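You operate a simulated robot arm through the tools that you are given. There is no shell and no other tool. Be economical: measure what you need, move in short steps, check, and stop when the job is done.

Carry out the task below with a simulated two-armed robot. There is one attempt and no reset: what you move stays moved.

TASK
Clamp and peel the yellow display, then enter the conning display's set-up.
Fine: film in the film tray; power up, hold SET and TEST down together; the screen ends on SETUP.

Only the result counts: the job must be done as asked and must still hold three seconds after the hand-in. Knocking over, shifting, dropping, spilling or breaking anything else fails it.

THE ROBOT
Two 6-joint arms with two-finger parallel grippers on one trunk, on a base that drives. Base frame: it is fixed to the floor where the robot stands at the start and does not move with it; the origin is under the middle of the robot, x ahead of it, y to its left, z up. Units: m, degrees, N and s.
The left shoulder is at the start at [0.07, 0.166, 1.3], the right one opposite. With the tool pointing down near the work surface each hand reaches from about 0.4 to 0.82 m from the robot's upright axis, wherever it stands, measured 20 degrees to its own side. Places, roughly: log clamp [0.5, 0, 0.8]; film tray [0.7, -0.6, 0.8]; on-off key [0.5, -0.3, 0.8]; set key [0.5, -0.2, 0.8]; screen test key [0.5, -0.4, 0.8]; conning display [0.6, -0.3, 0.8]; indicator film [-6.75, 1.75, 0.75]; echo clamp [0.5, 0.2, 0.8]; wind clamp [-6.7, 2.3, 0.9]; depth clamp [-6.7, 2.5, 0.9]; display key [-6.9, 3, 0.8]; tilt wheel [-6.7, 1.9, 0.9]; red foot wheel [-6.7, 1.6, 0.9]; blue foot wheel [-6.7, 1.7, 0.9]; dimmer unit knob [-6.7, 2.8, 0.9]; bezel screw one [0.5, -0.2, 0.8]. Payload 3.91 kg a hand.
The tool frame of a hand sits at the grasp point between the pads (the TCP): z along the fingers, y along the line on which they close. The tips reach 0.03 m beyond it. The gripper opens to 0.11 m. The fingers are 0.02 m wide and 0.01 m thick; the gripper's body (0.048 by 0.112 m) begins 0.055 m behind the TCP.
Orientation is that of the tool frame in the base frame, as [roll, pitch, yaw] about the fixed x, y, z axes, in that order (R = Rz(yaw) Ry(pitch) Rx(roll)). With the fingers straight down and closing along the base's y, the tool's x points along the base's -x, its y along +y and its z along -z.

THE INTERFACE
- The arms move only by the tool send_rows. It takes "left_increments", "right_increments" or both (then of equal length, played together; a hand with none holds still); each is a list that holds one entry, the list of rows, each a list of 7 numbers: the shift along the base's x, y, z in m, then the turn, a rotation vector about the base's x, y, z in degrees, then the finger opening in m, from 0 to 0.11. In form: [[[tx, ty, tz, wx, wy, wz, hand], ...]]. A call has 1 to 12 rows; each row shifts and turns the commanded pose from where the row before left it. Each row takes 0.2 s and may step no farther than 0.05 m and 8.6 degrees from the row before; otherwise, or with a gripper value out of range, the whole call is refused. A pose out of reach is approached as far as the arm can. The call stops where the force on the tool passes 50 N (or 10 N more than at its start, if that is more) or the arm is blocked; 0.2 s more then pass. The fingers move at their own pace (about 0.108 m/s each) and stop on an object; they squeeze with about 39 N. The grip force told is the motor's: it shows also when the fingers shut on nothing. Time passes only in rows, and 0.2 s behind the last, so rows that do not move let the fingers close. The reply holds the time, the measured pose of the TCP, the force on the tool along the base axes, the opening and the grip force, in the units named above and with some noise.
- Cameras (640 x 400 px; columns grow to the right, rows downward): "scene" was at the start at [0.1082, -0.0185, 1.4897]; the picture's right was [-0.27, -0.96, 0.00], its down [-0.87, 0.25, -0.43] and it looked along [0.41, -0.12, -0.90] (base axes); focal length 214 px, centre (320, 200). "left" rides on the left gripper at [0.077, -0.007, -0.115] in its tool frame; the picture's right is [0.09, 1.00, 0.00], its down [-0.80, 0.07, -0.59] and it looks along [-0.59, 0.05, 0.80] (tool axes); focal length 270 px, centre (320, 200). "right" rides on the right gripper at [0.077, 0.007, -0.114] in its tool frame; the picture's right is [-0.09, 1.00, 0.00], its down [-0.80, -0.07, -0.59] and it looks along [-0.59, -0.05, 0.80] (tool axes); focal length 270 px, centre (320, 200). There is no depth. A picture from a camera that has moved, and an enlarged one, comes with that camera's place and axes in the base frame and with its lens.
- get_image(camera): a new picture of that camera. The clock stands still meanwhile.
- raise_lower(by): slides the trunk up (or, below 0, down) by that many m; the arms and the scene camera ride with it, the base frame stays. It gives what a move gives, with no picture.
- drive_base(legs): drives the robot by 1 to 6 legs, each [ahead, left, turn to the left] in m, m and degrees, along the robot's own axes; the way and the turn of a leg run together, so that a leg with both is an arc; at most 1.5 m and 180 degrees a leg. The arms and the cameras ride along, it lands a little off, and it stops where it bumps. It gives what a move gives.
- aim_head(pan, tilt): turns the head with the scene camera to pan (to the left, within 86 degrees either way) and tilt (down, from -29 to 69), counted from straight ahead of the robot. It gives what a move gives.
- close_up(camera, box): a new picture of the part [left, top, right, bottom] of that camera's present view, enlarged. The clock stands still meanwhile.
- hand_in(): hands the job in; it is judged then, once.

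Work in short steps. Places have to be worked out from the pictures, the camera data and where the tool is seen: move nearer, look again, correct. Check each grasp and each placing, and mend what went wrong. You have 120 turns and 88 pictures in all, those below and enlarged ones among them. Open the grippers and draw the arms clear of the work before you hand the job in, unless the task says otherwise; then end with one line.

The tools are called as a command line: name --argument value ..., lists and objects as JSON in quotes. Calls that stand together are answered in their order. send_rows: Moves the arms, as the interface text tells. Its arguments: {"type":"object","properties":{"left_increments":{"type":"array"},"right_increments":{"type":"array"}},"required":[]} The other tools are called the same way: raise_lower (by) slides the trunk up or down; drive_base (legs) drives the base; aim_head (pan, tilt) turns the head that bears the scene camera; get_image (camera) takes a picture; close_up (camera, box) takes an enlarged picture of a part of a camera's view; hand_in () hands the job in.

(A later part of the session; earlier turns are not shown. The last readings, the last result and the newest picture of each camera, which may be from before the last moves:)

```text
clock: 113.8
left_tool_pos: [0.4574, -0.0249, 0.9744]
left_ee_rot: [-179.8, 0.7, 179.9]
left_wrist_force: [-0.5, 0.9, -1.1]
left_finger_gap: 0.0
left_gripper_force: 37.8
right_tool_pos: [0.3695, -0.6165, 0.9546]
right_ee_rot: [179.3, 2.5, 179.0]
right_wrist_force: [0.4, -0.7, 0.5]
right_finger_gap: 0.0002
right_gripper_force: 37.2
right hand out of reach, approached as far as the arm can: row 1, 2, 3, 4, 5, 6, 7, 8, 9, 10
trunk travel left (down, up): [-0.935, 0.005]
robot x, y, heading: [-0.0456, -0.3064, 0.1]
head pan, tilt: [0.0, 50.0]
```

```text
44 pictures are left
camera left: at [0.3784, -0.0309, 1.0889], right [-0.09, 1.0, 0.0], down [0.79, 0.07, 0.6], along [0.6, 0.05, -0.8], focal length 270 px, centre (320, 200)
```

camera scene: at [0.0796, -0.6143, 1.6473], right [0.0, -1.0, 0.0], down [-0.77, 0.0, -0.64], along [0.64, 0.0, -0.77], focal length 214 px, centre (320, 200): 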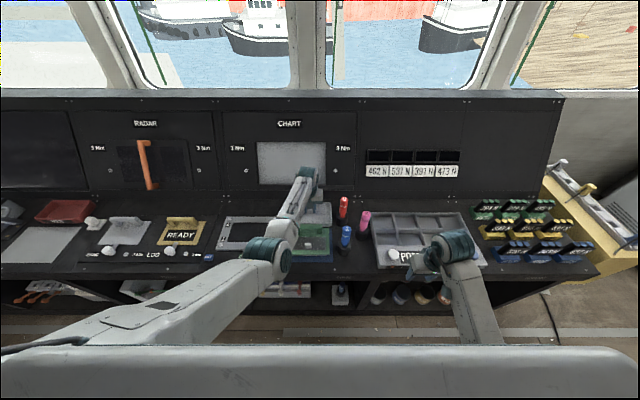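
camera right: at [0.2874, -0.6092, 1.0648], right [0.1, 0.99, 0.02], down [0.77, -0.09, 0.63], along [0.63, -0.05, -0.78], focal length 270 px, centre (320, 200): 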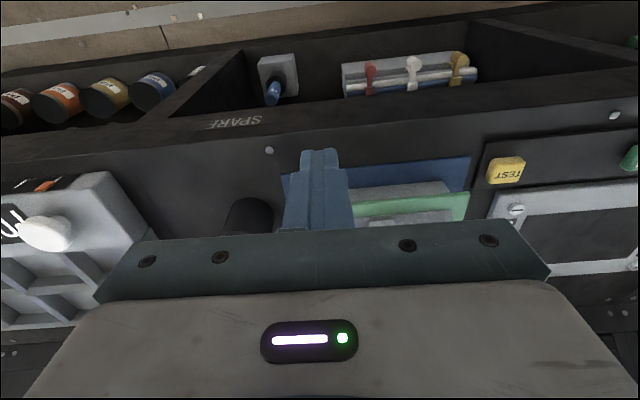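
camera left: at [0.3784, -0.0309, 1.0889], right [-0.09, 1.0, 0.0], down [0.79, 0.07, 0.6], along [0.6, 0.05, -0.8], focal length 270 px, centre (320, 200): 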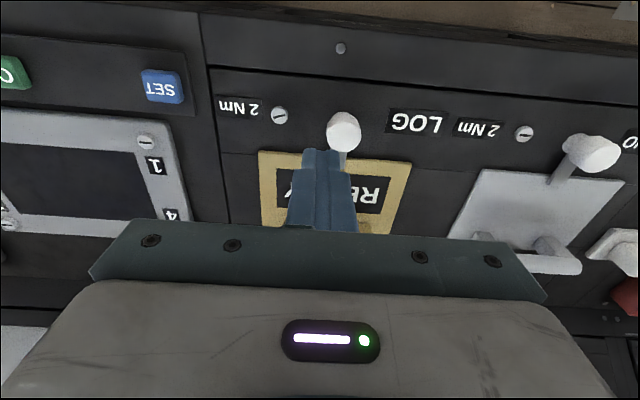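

The right arm isn't fully in the low branch (I hadn't gone low enough). I back off from the console and repeat: out, down to z≈0.62, inward, up.

drive_base --legs '[[-0.38, 0, 0]]'

send_rows --right_increments '[[[0.0, -0.04, 0.0, 0, 0, 0, 0.0], [0.0, -0.04, 0.0, 0, -1, 0.5, 0.0], [0.0, -0.04, 0, 0, -1, 0.5, 0.0], [0.0, -0.04, 0, 0, 0, 0, 0.0], [0.0, 0.0, -0.049, 0, 0, 0, 0.0], [0.0, 0.0, -0.049, 0, 0, 0, 0.0], [0.0, 0.0, -0.049, 0, 0, 0, 0.0], [0, 0.0, -0.049, 0, 0, 0, 0.0], [0, 0.0, -0.049, 0, 0, 0, 0.0], [0, 0, -0.049, 0, 0, 0, 0.0], [0, 0, -0.049, 0, 0, 0, 0.0]]]'

```text
clock: 116.2
left_tool_pos: [0.0825, -0.0273, 0.9742]
left_ee_rot: [-179.8, 0.6, 179.5]
left_wrist_force: [0.2, 0.0, 0.1]
left_finger_gap: 0.0
left_gripper_force: 37.8
right_tool_pos: [-0.0114, -0.6194, 0.953]
right_ee_rot: [179.2, 2.5, 178.5]
right_wrist_force: [0.6, -0.4, -0.1]
right_finger_gap: 0.0
right_gripper_force: 37.6
trunk travel left (down, up): [-0.935, 0.005]
robot x, y, heading: [-0.4328, -0.3079, -0.4]
head pan, tilt: [0.0, 50.0]
```

```text
clock: 118.6
left_tool_pos: [0.0807, -0.0271, 0.9742]
left_ee_rot: [-179.9, 0.7, 179.5]
left_wrist_force: [0.6, -0.4, 0.7]
left_finger_gap: 0.0
left_gripper_force: 37.5
right_tool_pos: [-0.1414, -0.7322, 0.8076]
right_ee_rot: [179.9, 4.8, 178.1]
right_wrist_force: [-0.6, 0.2, -0.7]
right_finger_gap: 0.0001
right_gripper_force: 37.3
right hand out of reach, approached as far as the arm can: row 5, 6, 7, 8, 9, 10, 11
trunk travel left (down, up): [-0.935, 0.005]
robot x, y, heading: [-0.4283, -0.304, -0.3]
head pan, tilt: [0.0, 50.0]
```

The right arm slipped back to the other branch when it was pushed at its limit. I redo the up-and-over path, then descend much lower before moving inward.

send_rows --right_increments '[[[0.0, -0.01, 0.045, 0, 2.4, 1, 0.0], [0.0, -0.01, 0.045, 0, 2.4, 0.9, 0.0], [0.0, -0.01, 0.045, 0, 0, 0, 0.0], [0.0, 0, 0.047, 0, 0, 0, 0.0], [0.0, 0, 0.047, 0, 0, 0, 0.0], [0.0, 0, 0.047, 0, 0, 0, 0.0], [0.0, 0.005, 0.047, 0, 0, 0, 0.0], [0.0, 0.01, 0.047, 0, 0, 0, 0.0], [0.0, 0.015, 0.047, 0, 0, 0, 0.0], [0.0, 0.015, 0.047, 0, 0, 0, 0.0], [0.0, 0.015, 0.047, 0, 0, 0, 0.0], [0.0, 0.015, 0.047, 0, 0, 0, 0.0]]]'

```text
clock: 121.2
left_tool_pos: [0.0816, -0.0276, 0.9739]
left_ee_rot: [-179.9, 0.5, 179.4]
left_wrist_force: [-0.3, -0.1, -0.1]
left_finger_gap: 0.0
left_gripper_force: 37.9
right_tool_pos: [-0.1049, -0.6656, 1.2295]
right_ee_rot: [179.1, -0.5, -178.6]
right_wrist_force: [0.3, -0.4, 0.2]
right_finger_gap: 0.0001
right_gripper_force: 38.2
right hand out of reach, approached as far as the arm can: row 5, 6, 7, 8, 9, 11, 12
trunk travel left (down, up): [-0.935, 0.005]
robot x, y, heading: [-0.4283, -0.3045, -0.5]
head pan, tilt: [0.0, 50.0]
```

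Continue up.

send_rows --right_increments '[[[0.0, -0.01, 0.047, 0, 0, 0, 0.0], [0.0, -0.01, 0.047, 0, 0, 0, 0.0], [0.0, 0, 0.047, 0, 0, 0, 0.0], [0.0, 0, 0.047, 0, 0, 0, 0.0], [0.0, 0, 0.047, 0, 0, 0, 0.0], [0, 0, 0, 0, 0, -0.7, 0]]]'

```text
clock: 122.6
left_tool_pos: [0.0787, -0.0223, 0.9748]
left_ee_rot: [-179.6, 0.9, 179.6]
left_wrist_force: [-0.1, 0.1, -0.2]
left_finger_gap: 0.0
left_gripper_force: 37.6
right_tool_pos: [-0.1323, -0.6981, 1.4539]
right_ee_rot: [179.4, -0.1, -179.2]
right_wrist_force: [0.2, 0.2, 0.3]
right_finger_gap: 0.0
right_gripper_force: 37.7
right hand out of reach, approached as far as the arm can: row 3, 4
trunk travel left (down, up): [-0.935, 0.005]
robot x, y, heading: [-0.4266, -0.3062, -0.2]
head pan, tilt: [0.0, 50.0]
```

Now descend along the earlier path, all the way low.

send_rows --right_increments '[[[0.01, -0.02, -0.044, 0, 0, 0, 0.0], [0.01, -0.02, -0.044, 0, 0, 0, 0.0], [0.01, -0.02, -0.044, 0, 0, 0, 0.0], [0.01, -0.02, -0.044, 0, 0, 0, 0.0], [0.01, -0.02, -0.044, 0, 0, 0, 0.0], [0, -0.02, -0.044, 0, 0, 0, 0.0], [0, -0.02, -0.044, 0, 0, 0, 0.0], [0, -0.02, -0.044, 0, 0, 0, 0.0], [0, 0, -0.049, 0, 0, 0, 0.0], [0, 0, -0.049, 0, 0, 0, 0.0], [0, 0, -0.049, 0, 0, 0, 0.0], [0, 0, -0.049, 0, 0, 0, 0.0]]]'

send_rows --right_increments '[[[0.005, 0, -0.049, 0, 0, 0, 0.0], [0.005, 0, -0.049, 0, 0, 0, 0.0], [0.005, 0, -0.049, 0, 0, 0, 0.0], [0.005, 0, -0.049, 0, 0, 0, 0.0], [0, 0, -0.049, 0, 0, 0, 0.0], [0, 0, -0.049, 0, 0, 0, 0.0]]]'

```text
clock: 125.2
left_tool_pos: [0.0809, -0.027, 0.9756]
left_ee_rot: [-179.8, 0.6, 179.5]
left_wrist_force: [0.0, -1.4, -0.2]
left_finger_gap: 0.0
left_gripper_force: 37.5
right_tool_pos: [-0.0506, -0.8073, 0.9232]
right_ee_rot: [179.3, -0.1, -179.6]
right_wrist_force: [-0.5, 0.5, -0.1]
right_finger_gap: 0.0
right_gripper_force: 37.5
right hand out of reach, approached as far as the arm can: row 1, 2, 3, 4, 5, 12
trunk travel left (down, up): [-0.935, 0.005]
robot x, y, heading: [-0.4269, -0.3063, -0.4]
head pan, tilt: [0.0, 50.0]
```

```text
clock: 126.6
left_tool_pos: [0.0801, -0.0269, 0.9752]
left_ee_rot: [-179.8, 0.8, 179.5]
left_wrist_force: [0.5, 0.0, 0.0]
left_finger_gap: 0.0
left_gripper_force: 37.4
right_tool_pos: [-0.1455, -0.7548, 0.835]
right_ee_rot: [179.5, 0.0, 179.8]
right_wrist_force: [0.1, -0.6, 0.4]
right_finger_gap: 0.0
right_gripper_force: 37.4
right hand out of reach, approached as far as the arm can: row 1, 2, 3, 4, 5, 6
trunk travel left (down, up): [-0.935, 0.005]
robot x, y, heading: [-0.4287, -0.3049, -0.5]
head pan, tilt: [0.0, 50.0]
```

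Not the left's branch yet. I mirror the left's whole sequence: first well up above the shoulder.

send_rows --right_increments '[[[0.0, -0.01, 0.047, 0, 0, 0, 0.0], [0.0, -0.01, 0.047, 0, 0, 0, 0.0], [0.0, 0, 0.049, 0, 0, 0, 0.0], [0.0, 0, 0.049, 0, 0, 0, 0.0], [0.0, 0, 0.049, 0, 0, 0, 0.0], [0.0, 0, 0.049, 0, 0, 0, 0.0], [0.0, 0, 0.049, 0, 0, 0, 0.0], [0.0, 0, 0.049, 0, 0, 0, 0.0], [0.0, 0, 0.049, 0, 0, 0, 0.0], [0.0, 0, 0.049, 0, 0, 0, 0.0], [0.0, 0, 0.049, 0, 0, 0, 0.0], [0.0, 0, 0.049, 0, 0, 0, 0.0]]]'

send_rows --right_increments '[[[0.0, 0, 0.049, 0, 0, 0, 0.0], [0.0, 0, 0.049, 0, 0, 0, 0.0], [0.0, 0, 0.049, 0, 0, 0, 0.0], [0.0, 0, 0.049, 0, 0, 0, 0.0], [0.0, 0, 0.049, 0, 0, 0, 0.0], [0.0, 0, 0.049, 0, 0, 0, 0.0]]]'

```text
clock: 129.2
left_tool_pos: [0.0805, -0.0253, 0.975]
left_ee_rot: [-179.7, 0.7, 179.5]
left_wrist_force: [0.6, -0.1, 0.1]
left_finger_gap: 0.0
left_gripper_force: 37.9
right_tool_pos: [-0.1127, -0.6711, 1.2591]
right_ee_rot: [179.1, -0.3, -179.4]
right_wrist_force: [0.3, -0.6, -0.5]
right_finger_gap: 0.0
right_gripper_force: 37.5
right hand out of reach, approached as far as the arm can: row 4, 5, 6, 7, 8, 9, 10, 11
trunk travel left (down, up): [-0.935, 0.005]
robot x, y, heading: [-0.4265, -0.3067, -0.3]
head pan, tilt: [0.0, 50.0]
```

```text
clock: 130.6
left_tool_pos: [0.0803, -0.0251, 0.9755]
left_ee_rot: [-179.7, 0.7, 179.5]
left_wrist_force: [-0.4, 0.7, -0.2]
left_finger_gap: 0.0
left_gripper_force: 37.7
right_tool_pos: [-0.1136, -0.6706, 1.5512]
right_ee_rot: [179.2, -0.1, -179.2]
right_wrist_force: [0.2, -0.2, 0.2]
right_finger_gap: 0.0001
right_gripper_force: 37.0
right hand out of reach, approached as far as the arm can: row 6
trunk travel left (down, up): [-0.935, 0.005]
robot x, y, heading: [-0.4281, -0.3044, -0.7]
head pan, tilt: [0.0, 50.0]
```

This point matches where the left started its successful descent. I descend with less outward drift this time (target 0.33 ahead, 0.29 outward of the shoulder).

send_rows --right_increments '[[[0.01, -0.014, -0.046, 0, 0, 0, 0.0], [0.01, -0.014, -0.046, 0, 0, 0, 0.0], [0.01, -0.014, -0.046, 0, 0, 0, 0.0], [0.01, -0.014, -0.046, 0, 0, 0, 0.0], [0.01, -0.014, -0.046, 0, 0, 0, 0.0], [0.01, -0.014, -0.046, 0, 0, 0, 0.0], [0.01, -0.01, -0.046, 0, 0, 0, 0.0], [0.01, 0, -0.048, 0, 0, 0, 0.0], [0.0, 0, -0.049, 0, 0, 0, 0.0], [0.0, 0, -0.049, 0, 0, 0, 0.0], [0, 0, -0.049, 0, 0, 0, 0.0], [0, 0, -0.049, 0, 0, 0, 0.0]]]'

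```text
clock: 133.2
left_tool_pos: [0.0822, -0.0282, 0.9743]
left_ee_rot: [-179.7, 0.6, 179.4]
left_wrist_force: [-0.7, 0.2, -0.8]
left_finger_gap: 0.0
left_gripper_force: 37.3
right_tool_pos: [-0.0207, -0.7579, 1.0007]
right_ee_rot: [179.1, -0.4, -179.3]
right_wrist_force: [0.5, -0.2, -1.0]
right_finger_gap: 0.0
right_gripper_force: 37.6
right hand out of reach, approached as far as the arm can: row 5, 6, 12
trunk travel left (down, up): [-0.935, 0.005]
robot x, y, heading: [-0.4257, -0.3108, -0.1]
head pan, tilt: [0.0, 50.0]
```

Downward is blocked when the forearm is vertical, i.e. the wrist needs flipping. I'll tilt the tool toward the robot, then swing the tilt direction 180° about the vertical so the wrist roll flips.

send_rows --right_increments '[[[0.0, 0, 0.03, 0, 0, 0, 0.0], [0.0, 0, 0.03, 0, 0, 0, 0.0], [0, 0, 0, 5.1, 6.1, 0, 0.0], [0, 0, 0, 5.1, 6.1, 0, 0.0], [0, 0, 0, 5.1, 6.1, 0, 0.0], [0, 0, 0, 0, 0, 8.2, 0.0], [0, 0, 0, 0, 0, 8.2, 0.0], [0, 0, 0, 0, 0, 8.2, 0.0], [0, 0, 0, 0, 0, 8.2, 0.0], [0, 0, 0, 0, 0, 8.2, 0.0], [0, 0, 0, 0, 0, 8.2, 0.0]]]'

```text
clock: 135.6
left_tool_pos: [0.0821, -0.0252, 0.9753]
left_ee_rot: [-179.7, 0.6, 179.5]
left_wrist_force: [0.1, 0.8, 0.5]
left_finger_gap: 0.0001
left_gripper_force: 37.6
right_tool_pos: [-0.1732, -0.6839, 1.0972]
right_ee_rot: [163.6, -18.3, -127.6]
right_wrist_force: [0.3, -0.9, 0.1]
right_finger_gap: 0.0
right_gripper_force: 37.3
right hand out of reach, approached as far as the arm can: row 4, 5, 6, 7, 8, 9, 10, 11
trunk travel left (down, up): [-0.935, 0.005]
robot x, y, heading: [-0.4279, -0.3035, -0.4]
head pan, tilt: [0.0, 50.0]
```

Orientation follows though the position drifts. Continue the swing.

send_rows --right_increments '[[[0.015, -0.01, 0, 0, 0, 8.2, 0.0], [0.015, -0.01, 0, 0, 0, 8.2, 0.0], [0.015, -0.01, 0, 0, 0, 8.2, 0.0], [0.015, -0.01, 0, 0, 0, 8.2, 0.0], [0.015, -0.01, 0, 0, 0, 8.2, 0.0], [0.015, -0.01, 0, 0, 0, 8.2, 0.0], [0.015, 0, 0, 0, 0, 8.2, 0.0], [0.015, 0, 0, 0, 0, 8.2, 0.0], [0.015, 0, 0, 0, 0, 8.2, 0.0], [0.015, 0, 0, 0, 0, 8.2, 0.0]]]'

```text
clock: 137.8
left_tool_pos: [0.0806, -0.0288, 0.9752]
left_ee_rot: [-179.9, 0.7, 179.5]
left_wrist_force: [0.7, 0.1, 0.1]
left_finger_gap: 0.0001
left_gripper_force: 38.1
right_tool_pos: [-0.1143, -0.6816, 1.0822]
right_ee_rot: [-177.8, -23.5, -58.7]
right_wrist_force: [0.1, -0.3, 0.2]
right_finger_gap: 0.0001
right_gripper_force: 37.4
right hand out of reach, approached as far as the arm can: row 1, 2, 3, 4, 5, 6, 7, 8, 9, 10
trunk travel left (down, up): [-0.935, 0.005]
robot x, y, heading: [-0.4323, -0.3046, -0.5]
head pan, tilt: [0.0, 50.0]
```

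The tilt now points outward. Test whether it can descend.

send_rows --right_increments '[[[0.01, -0.01, -0.045, 0, 0, 0, 0.0], [0.01, -0.01, -0.045, 0, 0, 0, 0.0], [0.01, -0.01, -0.045, 0, 0, 0, 0.0], [0.01, -0.01, -0.045, 0, 0, 0, 0.0], [0.01, 0, -0.045, 0, 0, 0, 0.0], [0.01, 0, -0.045, 0, 0, 0, 0.0], [0.01, 0, -0.045, 0, 0, 0, 0.0], [0.01, 0, -0.045, 0, 0, 0, 0.0]]]'

```text
clock: 139.6
left_tool_pos: [0.0814, -0.0278, 0.9757]
left_ee_rot: [-179.8, 0.7, 179.6]
left_wrist_force: [0.8, -1.4, -0.3]
left_finger_gap: 0.0
left_gripper_force: 37.9
right_tool_pos: [-0.1157, -0.6799, 1.0813]
right_ee_rot: [-177.8, -23.5, -58.8]
right_wrist_force: [0.2, 0.4, 1.0]
right_finger_gap: 0.0
right_gripper_force: 37.6
right hand out of reach, approached as far as the arm can: row 1, 2, 3, 4, 5, 6, 7, 8
trunk travel left (down, up): [-0.935, 0.005]
robot x, y, heading: [-0.4288, -0.3058, -0.5]
head pan, tilt: [0.0, 50.0]
```

It did not move at all. I look at both arms to compare their configurations.

aim_head --pan -50 --tilt 45

get_image --camera "scene"

aim_head --pan 50 --tilt 45

get_image --camera "scene"

```text
clock: 140.8
left_tool_pos: [0.082, -0.0263, 0.9749]
left_ee_rot: [-179.8, 0.7, 179.5]
left_wrist_force: [0.2, 0.5, 0.6]
left_finger_gap: 0.0
left_gripper_force: 37.7
right_tool_pos: [-0.1145, -0.6812, 1.0823]
right_ee_rot: [-177.8, -23.6, -58.9]
right_wrist_force: [0.4, -0.6, 0.4]
right_finger_gap: 0.0
right_gripper_force: 37.8
trunk travel left (down, up): [-0.935, 0.005]
robot x, y, heading: [-0.4282, -0.3062, -0.3]
head pan, tilt: [-50.0, 45.0]
```

```text
43 pictures are left
camera scene: at [-0.3262, -0.3703, 1.6543], right [-0.77, -0.64, 0.0], down [-0.45, 0.54, -0.71], along [0.45, -0.54, -0.71], focal length 214 px, centre (320, 200)
```

scene: 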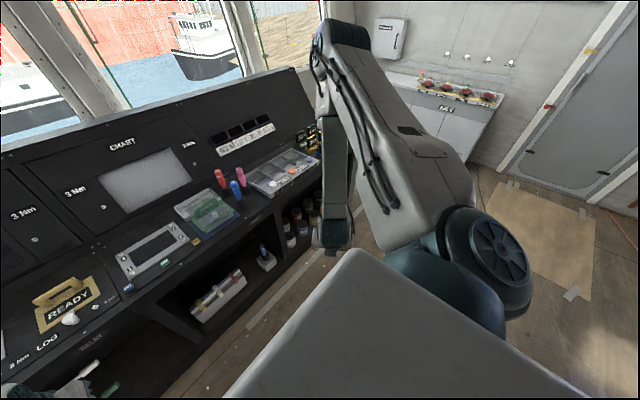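

```text
clock: 142.5
left_tool_pos: [0.0802, -0.0269, 0.9749]
left_ee_rot: [-179.9, 0.7, 179.5]
left_wrist_force: [-0.5, -0.2, 0.1]
left_finger_gap: 0.0
left_gripper_force: 37.7
right_tool_pos: [-0.1141, -0.6806, 1.0818]
right_ee_rot: [-177.8, -23.5, -58.8]
right_wrist_force: [-0.5, -0.1, 0.8]
right_finger_gap: 0.0
right_gripper_force: 37.5
trunk travel left (down, up): [-0.935, 0.005]
robot x, y, heading: [-0.4276, -0.3058, -0.5]
head pan, tilt: [50.0, 45.0]
```

```text
42 pictures are left
camera scene: at [-0.3254, -0.2459, 1.6543], right [0.76, -0.65, 0.0], down [-0.46, -0.54, -0.71], along [0.46, 0.54, -0.71], focal length 214 px, centre (320, 200)
```

scene: 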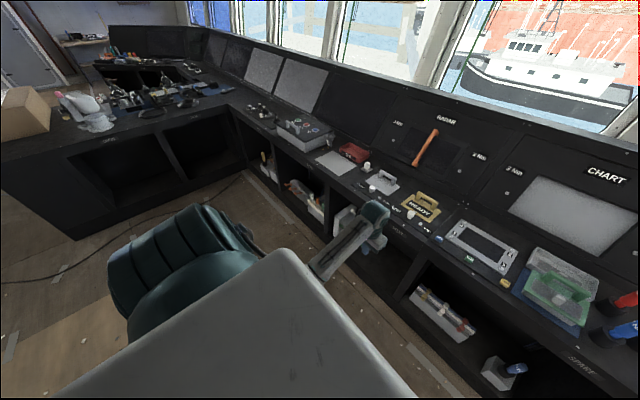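

The left is elbow-down (the good one); the right is elbow-up. To get it elbow-down I must raise the hand above shoulder level, swing outward there, and descend well outboard. First up, restoring orientation.

send_rows --right_increments '[[[0.0, 0, 0.03, 6.7, 4.1, 0, 0.0], [0.0, 0, 0.04, 6.7, 4.1, 0, 0.0], [0.0, 0, 0.04, 6.7, 4.1, 0, 0.0], [0, 0, 0.045, 0, 0, -8, 0.0], [0, 0, 0.045, 0, 0, -8, 0.0], [0, 0, 0.045, 0, 0, -8, 0.0], [0, 0, 0.045, 0, 0, -8, 0.0], [0, 0, 0.045, 0, 0, -8, 0.0], [0, 0, 0.045, 0, 0, -8, 0.0], [0, 0, 0.045, 0, 0, -8, 0.0], [0, 0, 0.045, 0, 0, -8, 0.0], [0, 0, 0.03, 0, 0, -8, 0.0]]]'

```text
clock: 145.1
left_tool_pos: [0.0798, -0.027, 0.9763]
left_ee_rot: [-179.8, 0.9, 179.5]
left_wrist_force: [-0.6, -0.5, -0.2]
left_finger_gap: 0.0001
left_gripper_force: 37.6
right_tool_pos: [-0.0835, -0.6253, 1.2705]
right_ee_rot: [-177.5, 0.3, -131.0]
right_wrist_force: [-0.8, -0.9, -0.4]
right_finger_gap: 0.0001
right_gripper_force: 38.1
right hand out of reach, approached as far as the arm can: row 1, 2, 3, 4, 5, 6, 7, 8, 9, 10, 11, 12
trunk travel left (down, up): [-0.935, 0.005]
robot x, y, heading: [-0.4255, -0.306, -0.1]
head pan, tilt: [50.0, 45.0]
```

Continue up and outward, finishing the yaw.

send_rows --right_increments '[[[0.0, -0.02, 0.04, 0, 0, -7, 0.0], [0.0, -0.02, 0.04, 0, 0, -7, 0.0], [0.0, -0.02, 0.04, 0, 0, -7, 0.0], [0, -0.02, 0.04, 0, 0, -7, 0.0], [0, -0.02, 0.04, 0, 0, -7, 0.0], [0, -0.02, 0.04, 0, 0, -7, 0.0], [0, -0.02, 0.04, 0, 0, -7, 0.0]]]'

```text
clock: 146.7
left_tool_pos: [0.0804, -0.0265, 0.9742]
left_ee_rot: [-179.8, 0.7, 179.5]
left_wrist_force: [-1.1, 0.0, 0.0]
left_finger_gap: 0.0
left_gripper_force: 37.2
right_tool_pos: [-0.0891, -0.7657, 1.5452]
right_ee_rot: [-178.0, 0.0, -179.8]
right_wrist_force: [-0.2, 0.3, 0.2]
right_finger_gap: 0.0
right_gripper_force: 37.6
right hand out of reach, approached as far as the arm can: row 1
trunk travel left (down, up): [-0.935, 0.005]
robot x, y, heading: [-0.4264, -0.3061, 0.0]
head pan, tilt: [50.0, 45.0]
```

Free here. Now swing outward and descend outboard.

send_rows --right_increments '[[[-0.007, -0.03, -0.035, -2, 0, 0, 0.0], [-0.007, -0.03, -0.035, 0, 0, 0, 0.0], [-0.007, -0.03, -0.035, 0, 0, 0, 0.0], [-0.007, -0.02, -0.04, 0, 0, 0, 0.0], [0, 0, -0.047, 0, 0, 0, 0.0], [0, 0, -0.047, 0, 0, 0, 0.0], [0, 0, -0.047, 0, 0, 0, 0.0], [0, 0, -0.047, 0, 0, 0, 0.0], [0, 0, -0.047, 0, 0, 0, 0.0]]]'

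```text
clock: 148.7
left_tool_pos: [0.0805, -0.0274, 0.974]
left_ee_rot: [-179.7, 0.7, 179.5]
left_wrist_force: [-0.6, 0.2, 1.0]
left_finger_gap: 0.0
left_gripper_force: 38.2
right_tool_pos: [-0.0137, -0.8169, 1.2226]
right_ee_rot: [-176.0, 0.0, -179.6]
right_wrist_force: [0.8, 0.1, -0.8]
right_finger_gap: 0.0
right_gripper_force: 37.4
right hand out of reach, approached as far as the arm can: row 2, 3, 4, 5, 6, 7, 8
trunk travel left (down, up): [-0.935, 0.005]
robot x, y, heading: [-0.4308, -0.3077, -0.4]
head pan, tilt: [50.0, 45.0]
```

Continue down, correcting the roll.

send_rows --right_increments '[[[0, 0, -0.047, 4, 0, 0, 0.0], [0, 0, -0.047, 0, 0, 0, 0.0], [0, 0, -0.047, 0, 0, 0, 0.0], [0, 0, -0.047, 0, 0, 0, 0.0], [0, 0, -0.047, 0, 0, 0, 0.0], [0, 0, -0.047, 0, 0, 0, 0.0], [0, 0, -0.047, 0, 0, 0, 0.0], [0, 0, -0.047, 0, 0, 0, 0.0], [0, 0, -0.047, 0, 0, 0, 0.0], [0, 0, -0.047, 0, 0, 0, 0.0]]]'

```text
clock: 150.9
left_tool_pos: [0.0808, -0.0272, 0.9755]
left_ee_rot: [-179.8, 0.7, 179.5]
left_wrist_force: [-0.8, 0.1, -0.2]
left_finger_gap: 0.0
left_gripper_force: 36.9
right_tool_pos: [-0.1027, -0.7707, 0.857]
right_ee_rot: [-179.6, 0.4, 179.4]
right_wrist_force: [-0.5, -0.2, -0.4]
right_finger_gap: 0.0001
right_gripper_force: 37.7
right hand out of reach, approached as far as the arm can: row 6, 7, 8, 9, 10
trunk travel left (down, up): [-0.935, 0.005]
robot x, y, heading: [-0.424, -0.3045, -0.3]
head pan, tilt: [50.0, 45.0]
```

Still elbow-up. The earlier sequence that flipped it started from a specific pose; I reproduce exactly that pose and path.

send_rows --right_increments '[[[0.014, -0.027, 0.036, 0, 0, 0, 0.05], [0.014, -0.027, 0.036, 0, 0, 0, 0.05], [0.013, -0.028, 0.037, 0, 0, 0, 0.05]]]'

send_rows --right_increments '[[[-0.003, 0.01, 0.047, 0, 0, 0, 0.05], [-0.003, 0.01, 0.047, 0, 0, 0, 0.05], [-0.003, 0.01, 0.047, 0, 0, 0, 0.05], [-0.003, 0.01, 0.047, 0, 0, 0, 0.05], [-0.003, 0.016, 0.047, 0, 0, 0, 0.05], [-0.003, 0.016, 0.047, 0, 0, 0, 0.05], [-0.003, 0.016, 0.047, 0, 0, 0, 0.05], [-0.003, 0.016, 0.047, 0, 0, 0, 0.05], [-0.003, 0.016, 0.047, 0, 0, 0, 0.05], [-0.003, 0.016, 0.047, 0, 0, 0, 0.05], [-0.003, 0.02, 0.045, 0, 0, 0, 0.05], [-0.003, 0.02, 0.045, 0, 0, 0, 0.05]]]'

```text
clock: 151.7
left_tool_pos: [0.0807, -0.0273, 0.9752]
left_ee_rot: [-179.8, 0.7, 179.5]
left_wrist_force: [0.0, -0.6, -1.1]
left_finger_gap: 0.0
left_gripper_force: 37.6
right_tool_pos: [-0.0593, -0.8527, 0.9629]
right_ee_rot: [-179.9, 0.0, -179.8]
right_wrist_force: [0.0, -0.5, -0.6]
right_finger_gap: 0.0502
right_gripper_force: 0.1
trunk travel left (down, up): [-0.935, 0.005]
robot x, y, heading: [-0.429, -0.3037, -0.5]
head pan, tilt: [50.0, 45.0]
```

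```text
clock: 154.3
left_tool_pos: [0.0797, -0.0244, 0.9755]
left_ee_rot: [-179.5, 0.8, 179.5]
left_wrist_force: [0.4, 0.3, -0.1]
left_finger_gap: 0.0001
left_gripper_force: 37.4
right_tool_pos: [-0.0829, -0.6464, 1.4515]
right_ee_rot: [-179.8, 0.2, -179.7]
right_wrist_force: [0.2, 0.6, 0.0]
right_finger_gap: 0.0503
right_gripper_force: 0.0
right hand out of reach, approached as far as the arm can: row 2, 3, 4, 5, 6, 12
trunk travel left (down, up): [-0.935, 0.005]
robot x, y, heading: [-0.4299, -0.3069, -0.2]
head pan, tilt: [50.0, 45.0]
```

I check what the elbow is doing here.

aim_head --pan -60 --tilt 30

get_image --camera "scene"

```text
clock: 156.2
left_tool_pos: [0.0813, -0.0268, 0.975]
left_ee_rot: [-179.8, 0.7, 179.5]
left_wrist_force: [-0.5, -0.7, 0.8]
left_finger_gap: 0.0
left_gripper_force: 38.5
right_tool_pos: [-0.0805, -0.652, 1.4503]
right_ee_rot: [180.0, 0.0, -179.8]
right_wrist_force: [-1.0, 0.3, -0.1]
right_finger_gap: 0.05
right_gripper_force: 0.2
trunk travel left (down, up): [-0.935, 0.005]
robot x, y, heading: [-0.4289, -0.3046, -0.5]
head pan, tilt: [-60.0, 30.0]
```

```text
41 pictures are left
camera scene: at [-0.3336, -0.386, 1.6769], right [-0.87, -0.49, 0.0], down [-0.25, 0.43, -0.87], along [0.43, -0.75, -0.5], focal length 214 px, centre (320, 200)
```

scene: 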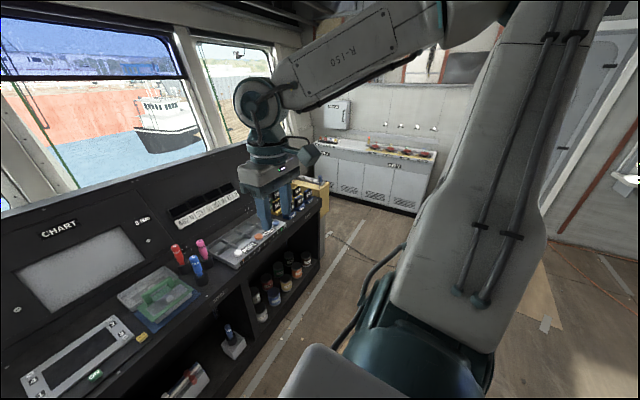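

Elbow is straight up. I go back to the original start pose relation (0.30 ahead, 0.27 outward, 0.11 below the shoulder), where the elbow pointed sideways.

send_rows --right_increments '[[[0.006, -0.024, -0.03, 0, 0, 0, 0.05], [0.006, -0.024, -0.03, 0, 0, 0, 0.05], [0.006, -0.024, -0.03, 0, 0, 0, 0.05], [0.006, -0.024, -0.03, 0, 0, 0, 0.05]]]'

get_image --camera "scene"

```text
clock: 157.2
left_tool_pos: [0.0814, -0.0294, 0.9751]
left_ee_rot: [-180.0, 0.6, 179.5]
left_wrist_force: [-0.2, -0.3, 0.2]
left_finger_gap: 0.0
left_gripper_force: 36.8
right_tool_pos: [-0.0537, -0.7496, 1.3264]
right_ee_rot: [-179.9, 0.0, -179.9]
right_wrist_force: [0.2, -0.2, -0.2]
right_finger_gap: 0.0502
right_gripper_force: 0.1
trunk travel left (down, up): [-0.935, 0.005]
robot x, y, heading: [-0.4264, -0.3053, -0.3]
head pan, tilt: [-60.0, 30.0]
```

```text
40 pictures are left
camera scene: at [-0.3323, -0.3913, 1.6767], right [-0.87, -0.49, 0.0], down [-0.25, 0.44, -0.86], along [0.43, -0.75, -0.5], focal length 214 px, centre (320, 200)
```

scene: 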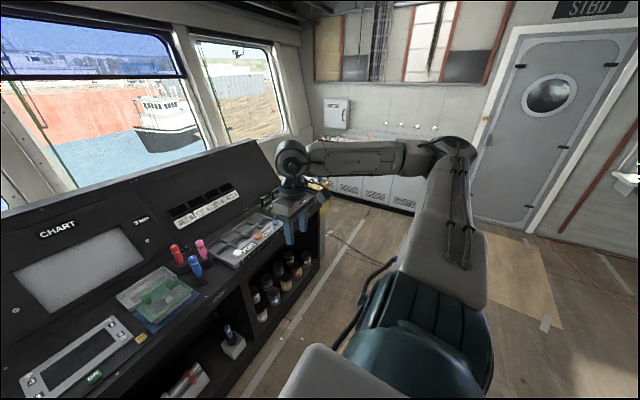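

The elbow is sideways now, as at the start. Continue the rotation: lower while moving slightly outward.

send_rows --right_increments '[[[-0.004, -0.012, -0.03, 0, 0, 0, 0.05], [-0.004, -0.01, -0.03, 0, 0, 0, 0.05], [-0.004, -0.01, -0.03, 0, 0, 0, 0.05], [-0.002, -0.005, -0.03, 0, 0, 0, 0.05], [0, 0, -0.03, 0, 0, 0, 0.05]]]'

get_image --camera "scene"

```text
clock: 158.4
left_tool_pos: [0.081, -0.0264, 0.9742]
left_ee_rot: [-179.7, 0.7, 179.6]
left_wrist_force: [-0.4, 0.5, -0.3]
left_finger_gap: 0.0
left_gripper_force: 37.7
right_tool_pos: [-0.0454, -0.751, 1.1787]
right_ee_rot: [-179.9, 0.0, -179.7]
right_wrist_force: [-0.3, 0.2, 0.2]
right_finger_gap: 0.05
right_gripper_force: 0.1
right hand out of reach, approached as far as the arm can: row 1, 2, 3
trunk travel left (down, up): [-0.935, 0.005]
robot x, y, heading: [-0.4274, -0.3046, -0.2]
head pan, tilt: [-60.0, 30.0]
```

```text
39 pictures are left
camera scene: at [-0.3319, -0.3854, 1.6768], right [-0.87, -0.49, 0.0], down [-0.25, 0.43, -0.87], along [0.43, -0.75, -0.5], focal length 214 px, centre (320, 200)
```

scene: 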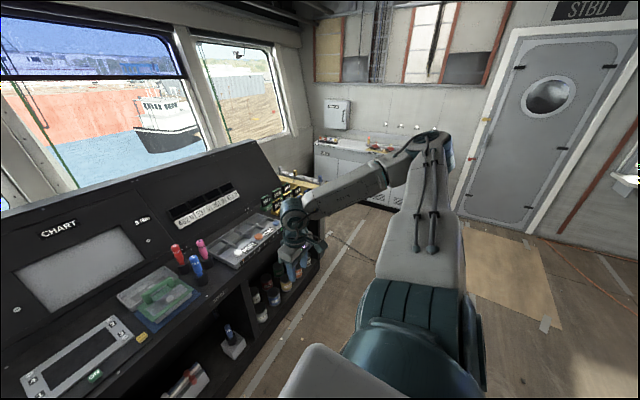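

The elbow side follows how stretched the arm is, so I must descend with the arm well extended: outward-forward first, then down at long reach, then inward.

send_rows --right_increments '[[[0.0245, -0.0245, -0.03, 0, 0, 0, 0.05], [0.0245, -0.0245, -0.03, 0, 0, 0, 0.05], [0.0245, -0.0245, -0.03, 0, 0, 0, 0.05], [0.0245, -0.0245, -0.03, 0, 0, 0, 0.05], [-0.0025, 0.001, -0.0425, 0, 0, 0, 0.05], [-0.0025, 0.001, -0.0425, 0, 0, 0, 0.05], [-0.0025, 0.001, -0.0425, 0, 0, 0, 0.05], [-0.0025, 0.001, -0.0425, 0, 0, 0, 0.05]]]'

send_rows --right_increments '[[[-0.01, 0.01, -0.042, 0, 0, 0, 0.05], [-0.01, 0.01, -0.042, 0, 0, 0, 0.05], [-0.01, 0.01, -0.042, 0, 0, 0, 0.05], [-0.01, 0.01, -0.042, 0, 0, 0, 0.05], [-0.01, 0.01, -0.042, 0, 0, 0, 0.05]]]'

```text
clock: 160.2
left_tool_pos: [0.0817, -0.0268, 0.9761]
left_ee_rot: [-179.8, 0.6, 179.6]
left_wrist_force: [0.7, -0.9, 0.2]
left_finger_gap: 0.0
left_gripper_force: 37.2
right_tool_pos: [0.0041, -0.8538, 0.9949]
right_ee_rot: [-179.9, 0.1, -179.6]
right_wrist_force: [-0.3, -0.3, 0.7]
right_finger_gap: 0.0503
right_gripper_force: 0.0
right hand out of reach, approached as far as the arm can: row 6, 7, 8
trunk travel left (down, up): [-0.935, 0.005]
robot x, y, heading: [-0.4258, -0.3039, -0.5]
head pan, tilt: [-60.0, 30.0]
```

```text
clock: 161.4
left_tool_pos: [0.0804, -0.0287, 0.9762]
left_ee_rot: [-179.9, 0.8, 179.5]
left_wrist_force: [-0.6, -0.2, -0.4]
left_finger_gap: 0.0002
left_gripper_force: 37.8
right_tool_pos: [-0.1068, -0.8401, 0.9596]
right_ee_rot: [-179.9, 0.0, -179.8]
right_wrist_force: [-0.6, -0.4, -0.3]
right_finger_gap: 0.05
right_gripper_force: 0.0
right hand out of reach, approached as far as the arm can: row 1, 2, 3, 4, 5
trunk travel left (down, up): [-0.935, 0.005]
robot x, y, heading: [-0.426, -0.3044, -0.3]
head pan, tilt: [-60.0, 30.0]
```

I now understand the limit: the upper arm can't pass close to its base axis, so the elbow must go round via the outboard side with the wrist well away from that axis. First back up to the start-like pose.

send_rows --right_increments '[[[0.0025, 0.0175, 0.0447, 0, 0, 0, 0.05], [0.0025, 0.0175, 0.0447, 0, 0, 0, 0.05], [0.0025, 0.0175, 0.0447, 0, 0, 0, 0.05], [0.0025, 0.0175, 0.0447, 0, 0, 0, 0.05], [0.0025, 0.0175, 0.0447, 0, 0, 0, 0.05], [0.0025, 0.0175, 0.0447, 0, 0, 0, 0.05], [0.0025, 0.0175, 0.0447, 0, 0, 0, 0.05], [0.0025, 0.0175, 0.0447, 0, 0, 0, 0.05], [0.0025, 0.0175, 0.0447, 0, 0, 0, 0.05], [0.0025, 0.0175, 0.0447, 0, 0, 0, 0.05], [0.0025, 0.0175, 0.0447, 0, 0, 0, 0.05]]]'

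```text
clock: 163.8
left_tool_pos: [0.0773, -0.028, 0.9775]
left_ee_rot: [-180.0, 0.9, 179.5]
left_wrist_force: [0.2, 0.5, -0.9]
left_finger_gap: 0.0
left_gripper_force: 38.2
right_tool_pos: [-0.0819, -0.6408, 1.3995]
right_ee_rot: [179.9, 0.3, -179.6]
right_wrist_force: [0.3, -0.3, -0.4]
right_finger_gap: 0.0498
right_gripper_force: 0.1
right hand out of reach, approached as far as the arm can: row 2, 3, 4, 5, 11
trunk travel left (down, up): [-0.935, 0.005]
robot x, y, heading: [-0.4279, -0.3033, -0.5]
head pan, tilt: [-60.0, 30.0]
```

Now to the start pose relation, then straight outward at that height.

send_rows --right_increments '[[[0.008, -0.034, -0.01, 0, 0, 0, 0.05], [0.009, -0.034, -0.028, 0, 0, 0, 0.05], [0.009, -0.034, -0.03, 0, 0, 0, 0.05], [-0.019, -0.034, -0.003, 0, 0, 0, 0.05], [-0.019, -0.034, -0.003, 0, 0, 0, 0.05], [-0.019, -0.034, -0.003, 0, 0, 0, 0.05]]]'

get_image --camera "scene"

```text
clock: 165.2
left_tool_pos: [0.0798, -0.0279, 0.9748]
left_ee_rot: [-179.8, 0.7, 179.6]
left_wrist_force: [0.2, 1.5, 0.0]
left_finger_gap: 0.0
left_gripper_force: 37.4
right_tool_pos: [-0.0571, -0.753, 1.3382]
right_ee_rot: [-179.9, 0.1, -179.7]
right_wrist_force: [0.0, 0.7, -0.4]
right_finger_gap: 0.0502
right_gripper_force: 0.1
right hand out of reach, approached as far as the arm can: row 4, 5, 6
trunk travel left (down, up): [-0.935, 0.005]
robot x, y, heading: [-0.4275, -0.3038, -0.2]
head pan, tilt: [-60.0, 30.0]
```

```text
38 pictures are left
camera scene: at [-0.3344, -0.387, 1.6769], right [-0.87, -0.49, 0.0], down [-0.25, 0.43, -0.87], along [0.43, -0.75, -0.5], focal length 214 px, centre (320, 200)
```

scene: 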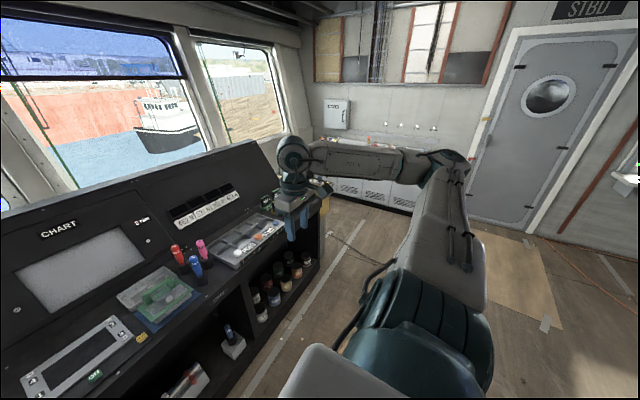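

The start pose sits at a wrist singularity (arm plane horizontal, tool along its normal). I tilt the tool forward ~40° to stay off it, then carry on outward/down.

send_rows --right_increments '[[[0.02, -0.004, -0.006, 1.5, -8, 0, 0.05], [0.02, -0.004, -0.006, 1.5, -8, 0, 0.05], [0.02, -0.004, -0.006, 1.5, -8, 0, 0.05], [0.02, 0, -0.006, 1.5, -8, 0, 0.05], [0.02, 0, -0.006, 1.5, -8, 0, 0.05], [-0.012, -0.03, -0.01, 0, 0, 0, 0.05], [-0.012, -0.03, -0.02, 0, 0, 0, 0.05], [0, -0.02, -0.03, 0, 0, 0, 0.05], [0, -0.01, -0.04, 0, 0, 0, 0.05]]]'

get_image --camera "scene"

```text
clock: 167.2
left_tool_pos: [0.0803, -0.0265, 0.9743]
left_ee_rot: [-179.8, 0.6, 179.5]
left_wrist_force: [0.4, 0.3, -0.3]
left_finger_gap: 0.0
left_gripper_force: 37.5
right_tool_pos: [0.0663, -0.7182, 1.2377]
right_ee_rot: [171.3, 40.0, 177.1]
right_wrist_force: [-0.2, -0.4, 0.3]
right_finger_gap: 0.05
right_gripper_force: 0.1
right hand out of reach, approached as far as the arm can: row 1, 2, 3, 4, 5, 6, 7, 8
trunk travel left (down, up): [-0.935, 0.005]
robot x, y, heading: [-0.4292, -0.3039, -0.6]
head pan, tilt: [-60.0, 30.0]
```

```text
37 pictures are left
camera scene: at [-0.3327, -0.3863, 1.6769], right [-0.87, -0.49, 0.0], down [-0.25, 0.43, -0.87], along [0.43, -0.75, -0.5], focal length 214 px, centre (320, 200)
```

scene: 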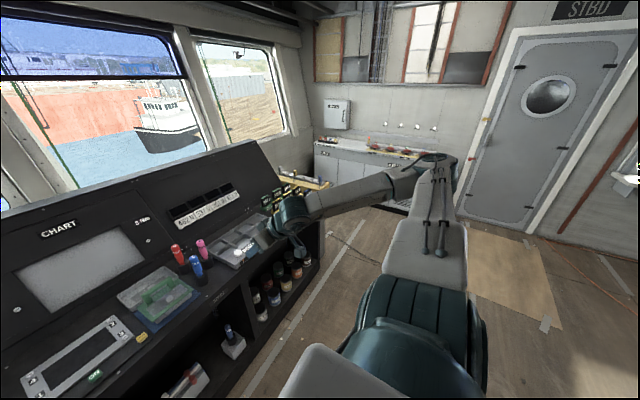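

Still limited. The earlier flips happened after pushing inward at the top, above shoulder level. I untilt, return to the top, and push inward there.

send_rows --right_increments '[[[-0.025, 0.004, 0.02, -1.5, 8, 0, 0.05], [-0.025, 0.004, 0.02, -1.5, 8, 0, 0.05], [-0.025, 0.004, 0.02, -1.5, 8, 0, 0.05], [-0.025, 0, 0.02, -1.5, 8, 0, 0.05], [-0.025, 0, 0.02, -1.5, 8, 0, 0.05], [-0.003, 0.015, 0.035, 0, 0, 0, 0.05], [-0.003, 0.015, 0.035, 0, 0, 0, 0.05], [-0.003, 0.015, 0.035, 0, 0, 0, 0.05], [-0.003, 0.015, 0.01, 0, 0, 0, 0.05]]]'

send_rows --right_increments '[[[0, 0.04, 0, 0, 0, 0, 0.05], [0, 0.04, 0, 0, 0, 0, 0.05], [0, 0.04, 0, 0, 0, 0, 0.05], [0, 0.04, 0, 0, 0, 0, 0.05]]]'

get_image --camera "scene"

```text
clock: 169.2
left_tool_pos: [0.0819, -0.0267, 0.9751]
left_ee_rot: [-179.8, 0.7, 179.4]
left_wrist_force: [0.0, -0.2, -0.5]
left_finger_gap: 0.0
left_gripper_force: 38.4
right_tool_pos: [-0.0782, -0.6534, 1.4516]
right_ee_rot: [-180.0, 0.2, -179.7]
right_wrist_force: [-0.3, -0.5, 0.5]
right_finger_gap: 0.0503
right_gripper_force: 0.1
right hand out of reach, approached as far as the arm can: row 9
trunk travel left (down, up): [-0.935, 0.005]
robot x, y, heading: [-0.4262, -0.3042, -0.2]
head pan, tilt: [-60.0, 30.0]
```

```text
clock: 170.2
left_tool_pos: [0.081, -0.0271, 0.9756]
left_ee_rot: [-179.7, 0.7, 179.5]
left_wrist_force: [0.5, 0.3, 0.2]
left_finger_gap: 0.0
left_gripper_force: 37.7
right_tool_pos: [-0.1197, -0.6282, 1.4197]
right_ee_rot: [180.0, 0.2, -179.8]
right_wrist_force: [0.1, 0.7, -1.0]
right_finger_gap: 0.0501
right_gripper_force: 0.1
right hand out of reach, approached as far as the arm can: row 1, 2, 3, 4
trunk travel left (down, up): [-0.935, 0.005]
robot x, y, heading: [-0.4251, -0.3046, -0.2]
head pan, tilt: [-60.0, 30.0]
```

```text
36 pictures are left
camera scene: at [-0.3341, -0.3866, 1.6769], right [-0.87, -0.49, 0.0], down [-0.25, 0.43, -0.87], along [0.43, -0.75, -0.5], focal length 214 px, centre (320, 200)
```

scene: 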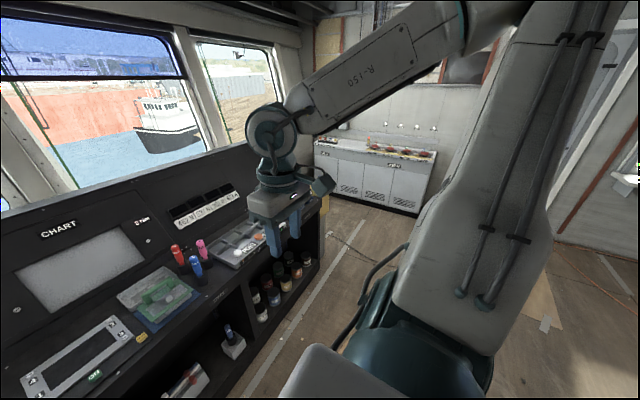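

The right can't flip easily. Alternative: keep the right elbow-up on TEST with an inward tilt and use the left (free inward) on SET, with a lower trunk and the robot shifted. I lower the trunk and test the left's inward reach in free space.

raise_lower --by -0.19

send_rows --left_increments '[[[-0.007, -0.044, 0, 0, 0, 0, 0.0], [-0.007, -0.044, 0, 0, 0, 0, 0.0], [-0.007, -0.044, 0, 0, 0, 0, 0.0], [-0.007, -0.044, 0, 0, 0, 0, 0.0]]]'

```text
clock: 172.3
left_tool_pos: [0.0808, -0.0263, 0.7853]
left_ee_rot: [-179.8, 0.6, 179.5]
left_wrist_force: [-0.7, 0.2, -0.3]
left_finger_gap: 0.0
left_gripper_force: 37.5
right_tool_pos: [-0.1195, -0.6296, 1.2289]
right_ee_rot: [-179.8, 0.1, -179.8]
right_wrist_force: [0.2, 0.3, 0.0]
right_finger_gap: 0.0502
right_gripper_force: 0.1
trunk travel left (down, up): [-0.745, 0.195]
robot x, y, heading: [-0.4294, -0.308, -0.4]
head pan, tilt: [-60.0, 30.0]
```

```text
clock: 173.5
left_tool_pos: [0.0598, -0.1255, 0.7776]
left_ee_rot: [171.8, 1.5, -179.7]
left_wrist_force: [0.5, 0.0, 1.0]
left_finger_gap: 0.0
left_gripper_force: 37.4
right_tool_pos: [-0.1192, -0.6288, 1.2299]
right_ee_rot: [-179.9, 0.0, -179.7]
right_wrist_force: [0.5, -0.2, -0.9]
right_finger_gap: 0.0503
right_gripper_force: 0.1
trunk travel left (down, up): [-0.745, 0.195]
robot x, y, heading: [-0.4292, -0.3046, -0.5]
head pan, tilt: [-60.0, 30.0]
stopped in row 4 (left hand): the arm was blocked; the commanded pose is now the measured one
```

The left's elbow touched the body there, so that idea is limited; I back it out. Instead I mirror with the right the exact sequence that worked for the left (all poses relative to the shoulder). Step 1: up to (0.246, 0.269 out, +0.22).

send_rows --left_increments '[[[0.003, 0.03, 0, -4.1, 0, 0, 0.0], [0.003, 0.03, 0, -4.1, 0, 0, 0.0], [0.003, 0.03, 0, 0, 0, 0, 0.0], [0, 0.01, 0, 0, 0, 0, 0.0], [0, 0, 0, 0, 0, 0, 0.0], [0, 0, 0, 0, 0, 0, 0.0]]]' --right_increments '[[[0.001, -0.019, 0.04, 0, 0, 0, 0.05], [0.001, -0.019, 0.04, 0, 0, 0, 0.05], [0.001, -0.019, 0.04, 0, 0, 0, 0.05], [0.001, -0.019, 0.04, 0, 0, 0, 0.05], [0.001, -0.019, 0.04, 0, 0, 0, 0.05], [0.001, -0.019, 0.04, 0, 0, 0, 0.05]]]'

```text
clock: 174.9
left_tool_pos: [0.0675, -0.0271, 0.7781]
left_ee_rot: [-179.7, 1.5, -179.6]
left_wrist_force: [-0.6, -0.3, 0.1]
left_finger_gap: 0.0
left_gripper_force: 37.5
right_tool_pos: [-0.1149, -0.7362, 1.4632]
right_ee_rot: [-180.0, 0.1, 179.8]
right_wrist_force: [-0.2, -0.3, 0.0]
right_finger_gap: 0.05
right_gripper_force: 0.1
right hand out of reach, approached as far as the arm can: row 6
trunk travel left (down, up): [-0.745, 0.195]
robot x, y, heading: [-0.425, -0.3064, -0.1]
head pan, tilt: [-60.0, 30.0]
```

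Step 2: the outward/back swing, mirrored.

send_rows --right_increments '[[[-0.037, -0.03, 0, 0, 0, 0, 0.05], [-0.041, -0.025, 0, 0, 0, 0, 0.05], [-0.044, -0.019, 0, 0, 0, 0, 0.05], [-0.046, -0.013, 0, 0, 0, 0, 0.05], [-0.047, -0.007, 0, 0, 0, 0, 0.05], [-0.048, -0.001, 0, 0, 0, 0, 0.05], [-0.0475, 0.005, 0, 0, 0, 0, 0.05], [-0.046, 0.011, 0, 0, 0, 0, 0.05], [-0.0445, 0.017, 0, 0, 0, 0, 0.05], [-0.042, 0.023, 0, 0, 0, 0, 0.05], [-0.0385, 0.028, 0, 0, 0, 0, 0.05], [-0.0345, 0.033, 0, 0, 0, 0, 0.05]]]'

send_rows --right_increments '[[[0, 0, 0.045, 0, 0, 0, 0.05], [0, 0, 0.045, 0, 0, 0, 0.05], [0, 0, 0.045, 0, 0, 0, 0.05], [0, 0, 0.045, 0, 0, 0, 0.05], [0, 0, 0.045, 0, 0, 0, 0.05], [0, 0, 0.045, 0, 0, 0, 0.05]]]'

send_rows --right_increments '[[[0.045, 0, 0, 0, 0, 0, 0.05], [0.045, 0, 0, 0, 0, 0, 0.05], [0.045, 0, 0, 0, 0, 0, 0.05], [0.045, 0, 0, 0, 0, 0, 0.05], [0.045, 0, 0, 0, 0, 0, 0.05], [0.045, 0, 0, 0, 0, 0, 0.05], [0, 0.045, 0, 0, 0, 0, 0.05], [0, 0.045, 0, 0, 0, 0, 0.05], [0, 0.045, 0, 0, 0, 0, 0.05], [0, 0.045, 0, 0, 0, 0, 0.05], [0, 0.045, 0, 0, 0, 0, 0.05], [0, 0.045, 0, 0, 0, 0, 0.05]]]'

```text
clock: 177.5
left_tool_pos: [0.0681, -0.0268, 0.7786]
left_ee_rot: [-179.8, 1.5, -179.5]
left_wrist_force: [-0.2, -0.3, -0.1]
left_finger_gap: 0.0001
left_gripper_force: 37.8
right_tool_pos: [-0.3938, -0.6299, 1.36]
right_ee_rot: [179.9, 0.1, -179.7]
right_wrist_force: [0.5, 1.3, -0.2]
right_finger_gap: 0.05
right_gripper_force: 0.1
right hand out of reach, approached as far as the arm can: row 3, 4, 5, 6, 7, 8, 9, 10, 11, 12
trunk travel left (down, up): [-0.745, 0.195]
robot x, y, heading: [-0.4286, -0.3055, -0.1]
head pan, tilt: [-60.0, 30.0]
```

```text
clock: 178.9
left_tool_pos: [0.0694, -0.0266, 0.7796]
left_ee_rot: [-179.8, 1.4, -179.5]
left_wrist_force: [0.2, -0.6, 0.4]
left_finger_gap: 0.0001
left_gripper_force: 37.7
right_tool_pos: [-0.284, -0.7007, 1.4795]
right_ee_rot: [-180.0, 0.1, -179.7]
right_wrist_force: [0.9, 0.1, 0.1]
right_finger_gap: 0.0502
right_gripper_force: 0.1
right hand out of reach, approached as far as the arm can: row 1, 2, 3, 4, 5, 6
trunk travel left (down, up): [-0.745, 0.195]
robot x, y, heading: [-0.4305, -0.3069, -0.5]
head pan, tilt: [-60.0, 30.0]
```

```text
clock: 181.5
left_tool_pos: [0.0691, -0.0264, 0.7779]
left_ee_rot: [-179.8, 1.5, -179.5]
left_wrist_force: [0.0, -0.4, 0.4]
left_finger_gap: 0.0
left_gripper_force: 37.6
right_tool_pos: [-0.1334, -0.6567, 1.33]
right_ee_rot: [-180.0, 0.1, -179.7]
right_wrist_force: [-0.3, -0.4, 0.5]
right_finger_gap: 0.0502
right_gripper_force: 0.0
right hand out of reach, approached as far as the arm can: row 1, 2, 3, 4, 5, 6, 7, 8, 9, 10, 11, 12
trunk travel left (down, up): [-0.745, 0.195]
robot x, y, heading: [-0.4293, -0.3057, -0.4]
head pan, tilt: [-60.0, 30.0]
```

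The flag pattern matches the left's. Raise the trunk and do the mirrored descent.

raise_lower --by 0.19

send_rows --right_increments '[[[0.01, -0.02, -0.044, 0, 0, 0, 0.05], [0.01, -0.02, -0.044, 0, 0, 0, 0.05], [0.01, -0.02, -0.044, 0, 0, 0, 0.05], [0.01, -0.02, -0.044, 0, 0, 0, 0.05], [0.01, -0.02, -0.044, 0, 0, 0, 0.05], [0, -0.02, -0.044, 0, 0, 0, 0.05], [0, -0.02, -0.044, 0, 0, 0, 0.05], [0, -0.02, -0.044, 0, 0, 0, 0.05], [0, 0, -0.049, 0, 0, 0, 0.05], [0, 0, -0.049, 0, 0, 0, 0.05]]]'

get_image --camera "scene"

```text
clock: 183.6
left_tool_pos: [0.0699, -0.027, 0.9685]
left_ee_rot: [-179.8, 1.4, -179.5]
left_wrist_force: [-1.0, 0.0, 0.4]
left_finger_gap: 0.0
left_gripper_force: 37.9
right_tool_pos: [-0.1313, -0.6567, 1.5208]
right_ee_rot: [-180.0, 0.1, -179.7]
right_wrist_force: [0.0, -0.5, 0.4]
right_finger_gap: 0.0502
right_gripper_force: 0.1
trunk travel left (down, up): [-0.935, 0.005]
robot x, y, heading: [-0.4275, -0.3046, -0.2]
head pan, tilt: [-60.0, 30.0]
```

```text
clock: 185.8
left_tool_pos: [0.0675, -0.0255, 0.9693]
left_ee_rot: [-179.7, 1.5, -179.5]
left_wrist_force: [0.4, -0.1, 0.1]
left_finger_gap: 0.0
left_gripper_force: 37.6
right_tool_pos: [-0.0444, -0.7519, 1.0979]
right_ee_rot: [-179.8, 0.2, -179.7]
right_wrist_force: [-0.2, 0.1, -0.9]
right_finger_gap: 0.0502
right_gripper_force: 0.0
right hand out of reach, approached as far as the arm can: row 4, 5, 6, 7, 8
trunk travel left (down, up): [-0.935, 0.005]
robot x, y, heading: [-0.427, -0.3057, -0.2]
head pan, tilt: [-60.0, 30.0]
```

```text
35 pictures are left
camera scene: at [-0.3339, -0.3851, 1.6771], right [-0.87, -0.49, 0.0], down [-0.25, 0.43, -0.87], along [0.43, -0.75, -0.5], focal length 214 px, centre (320, 200)
```

scene: 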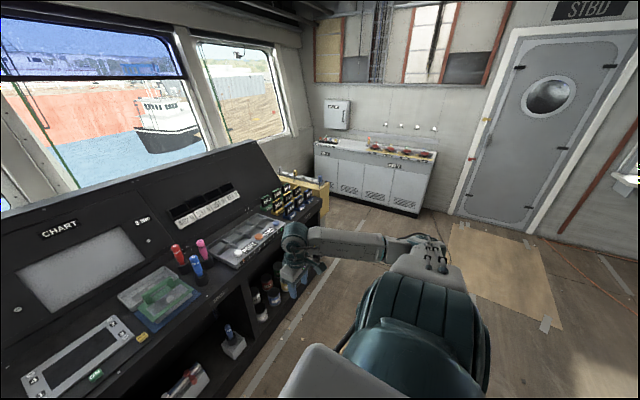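

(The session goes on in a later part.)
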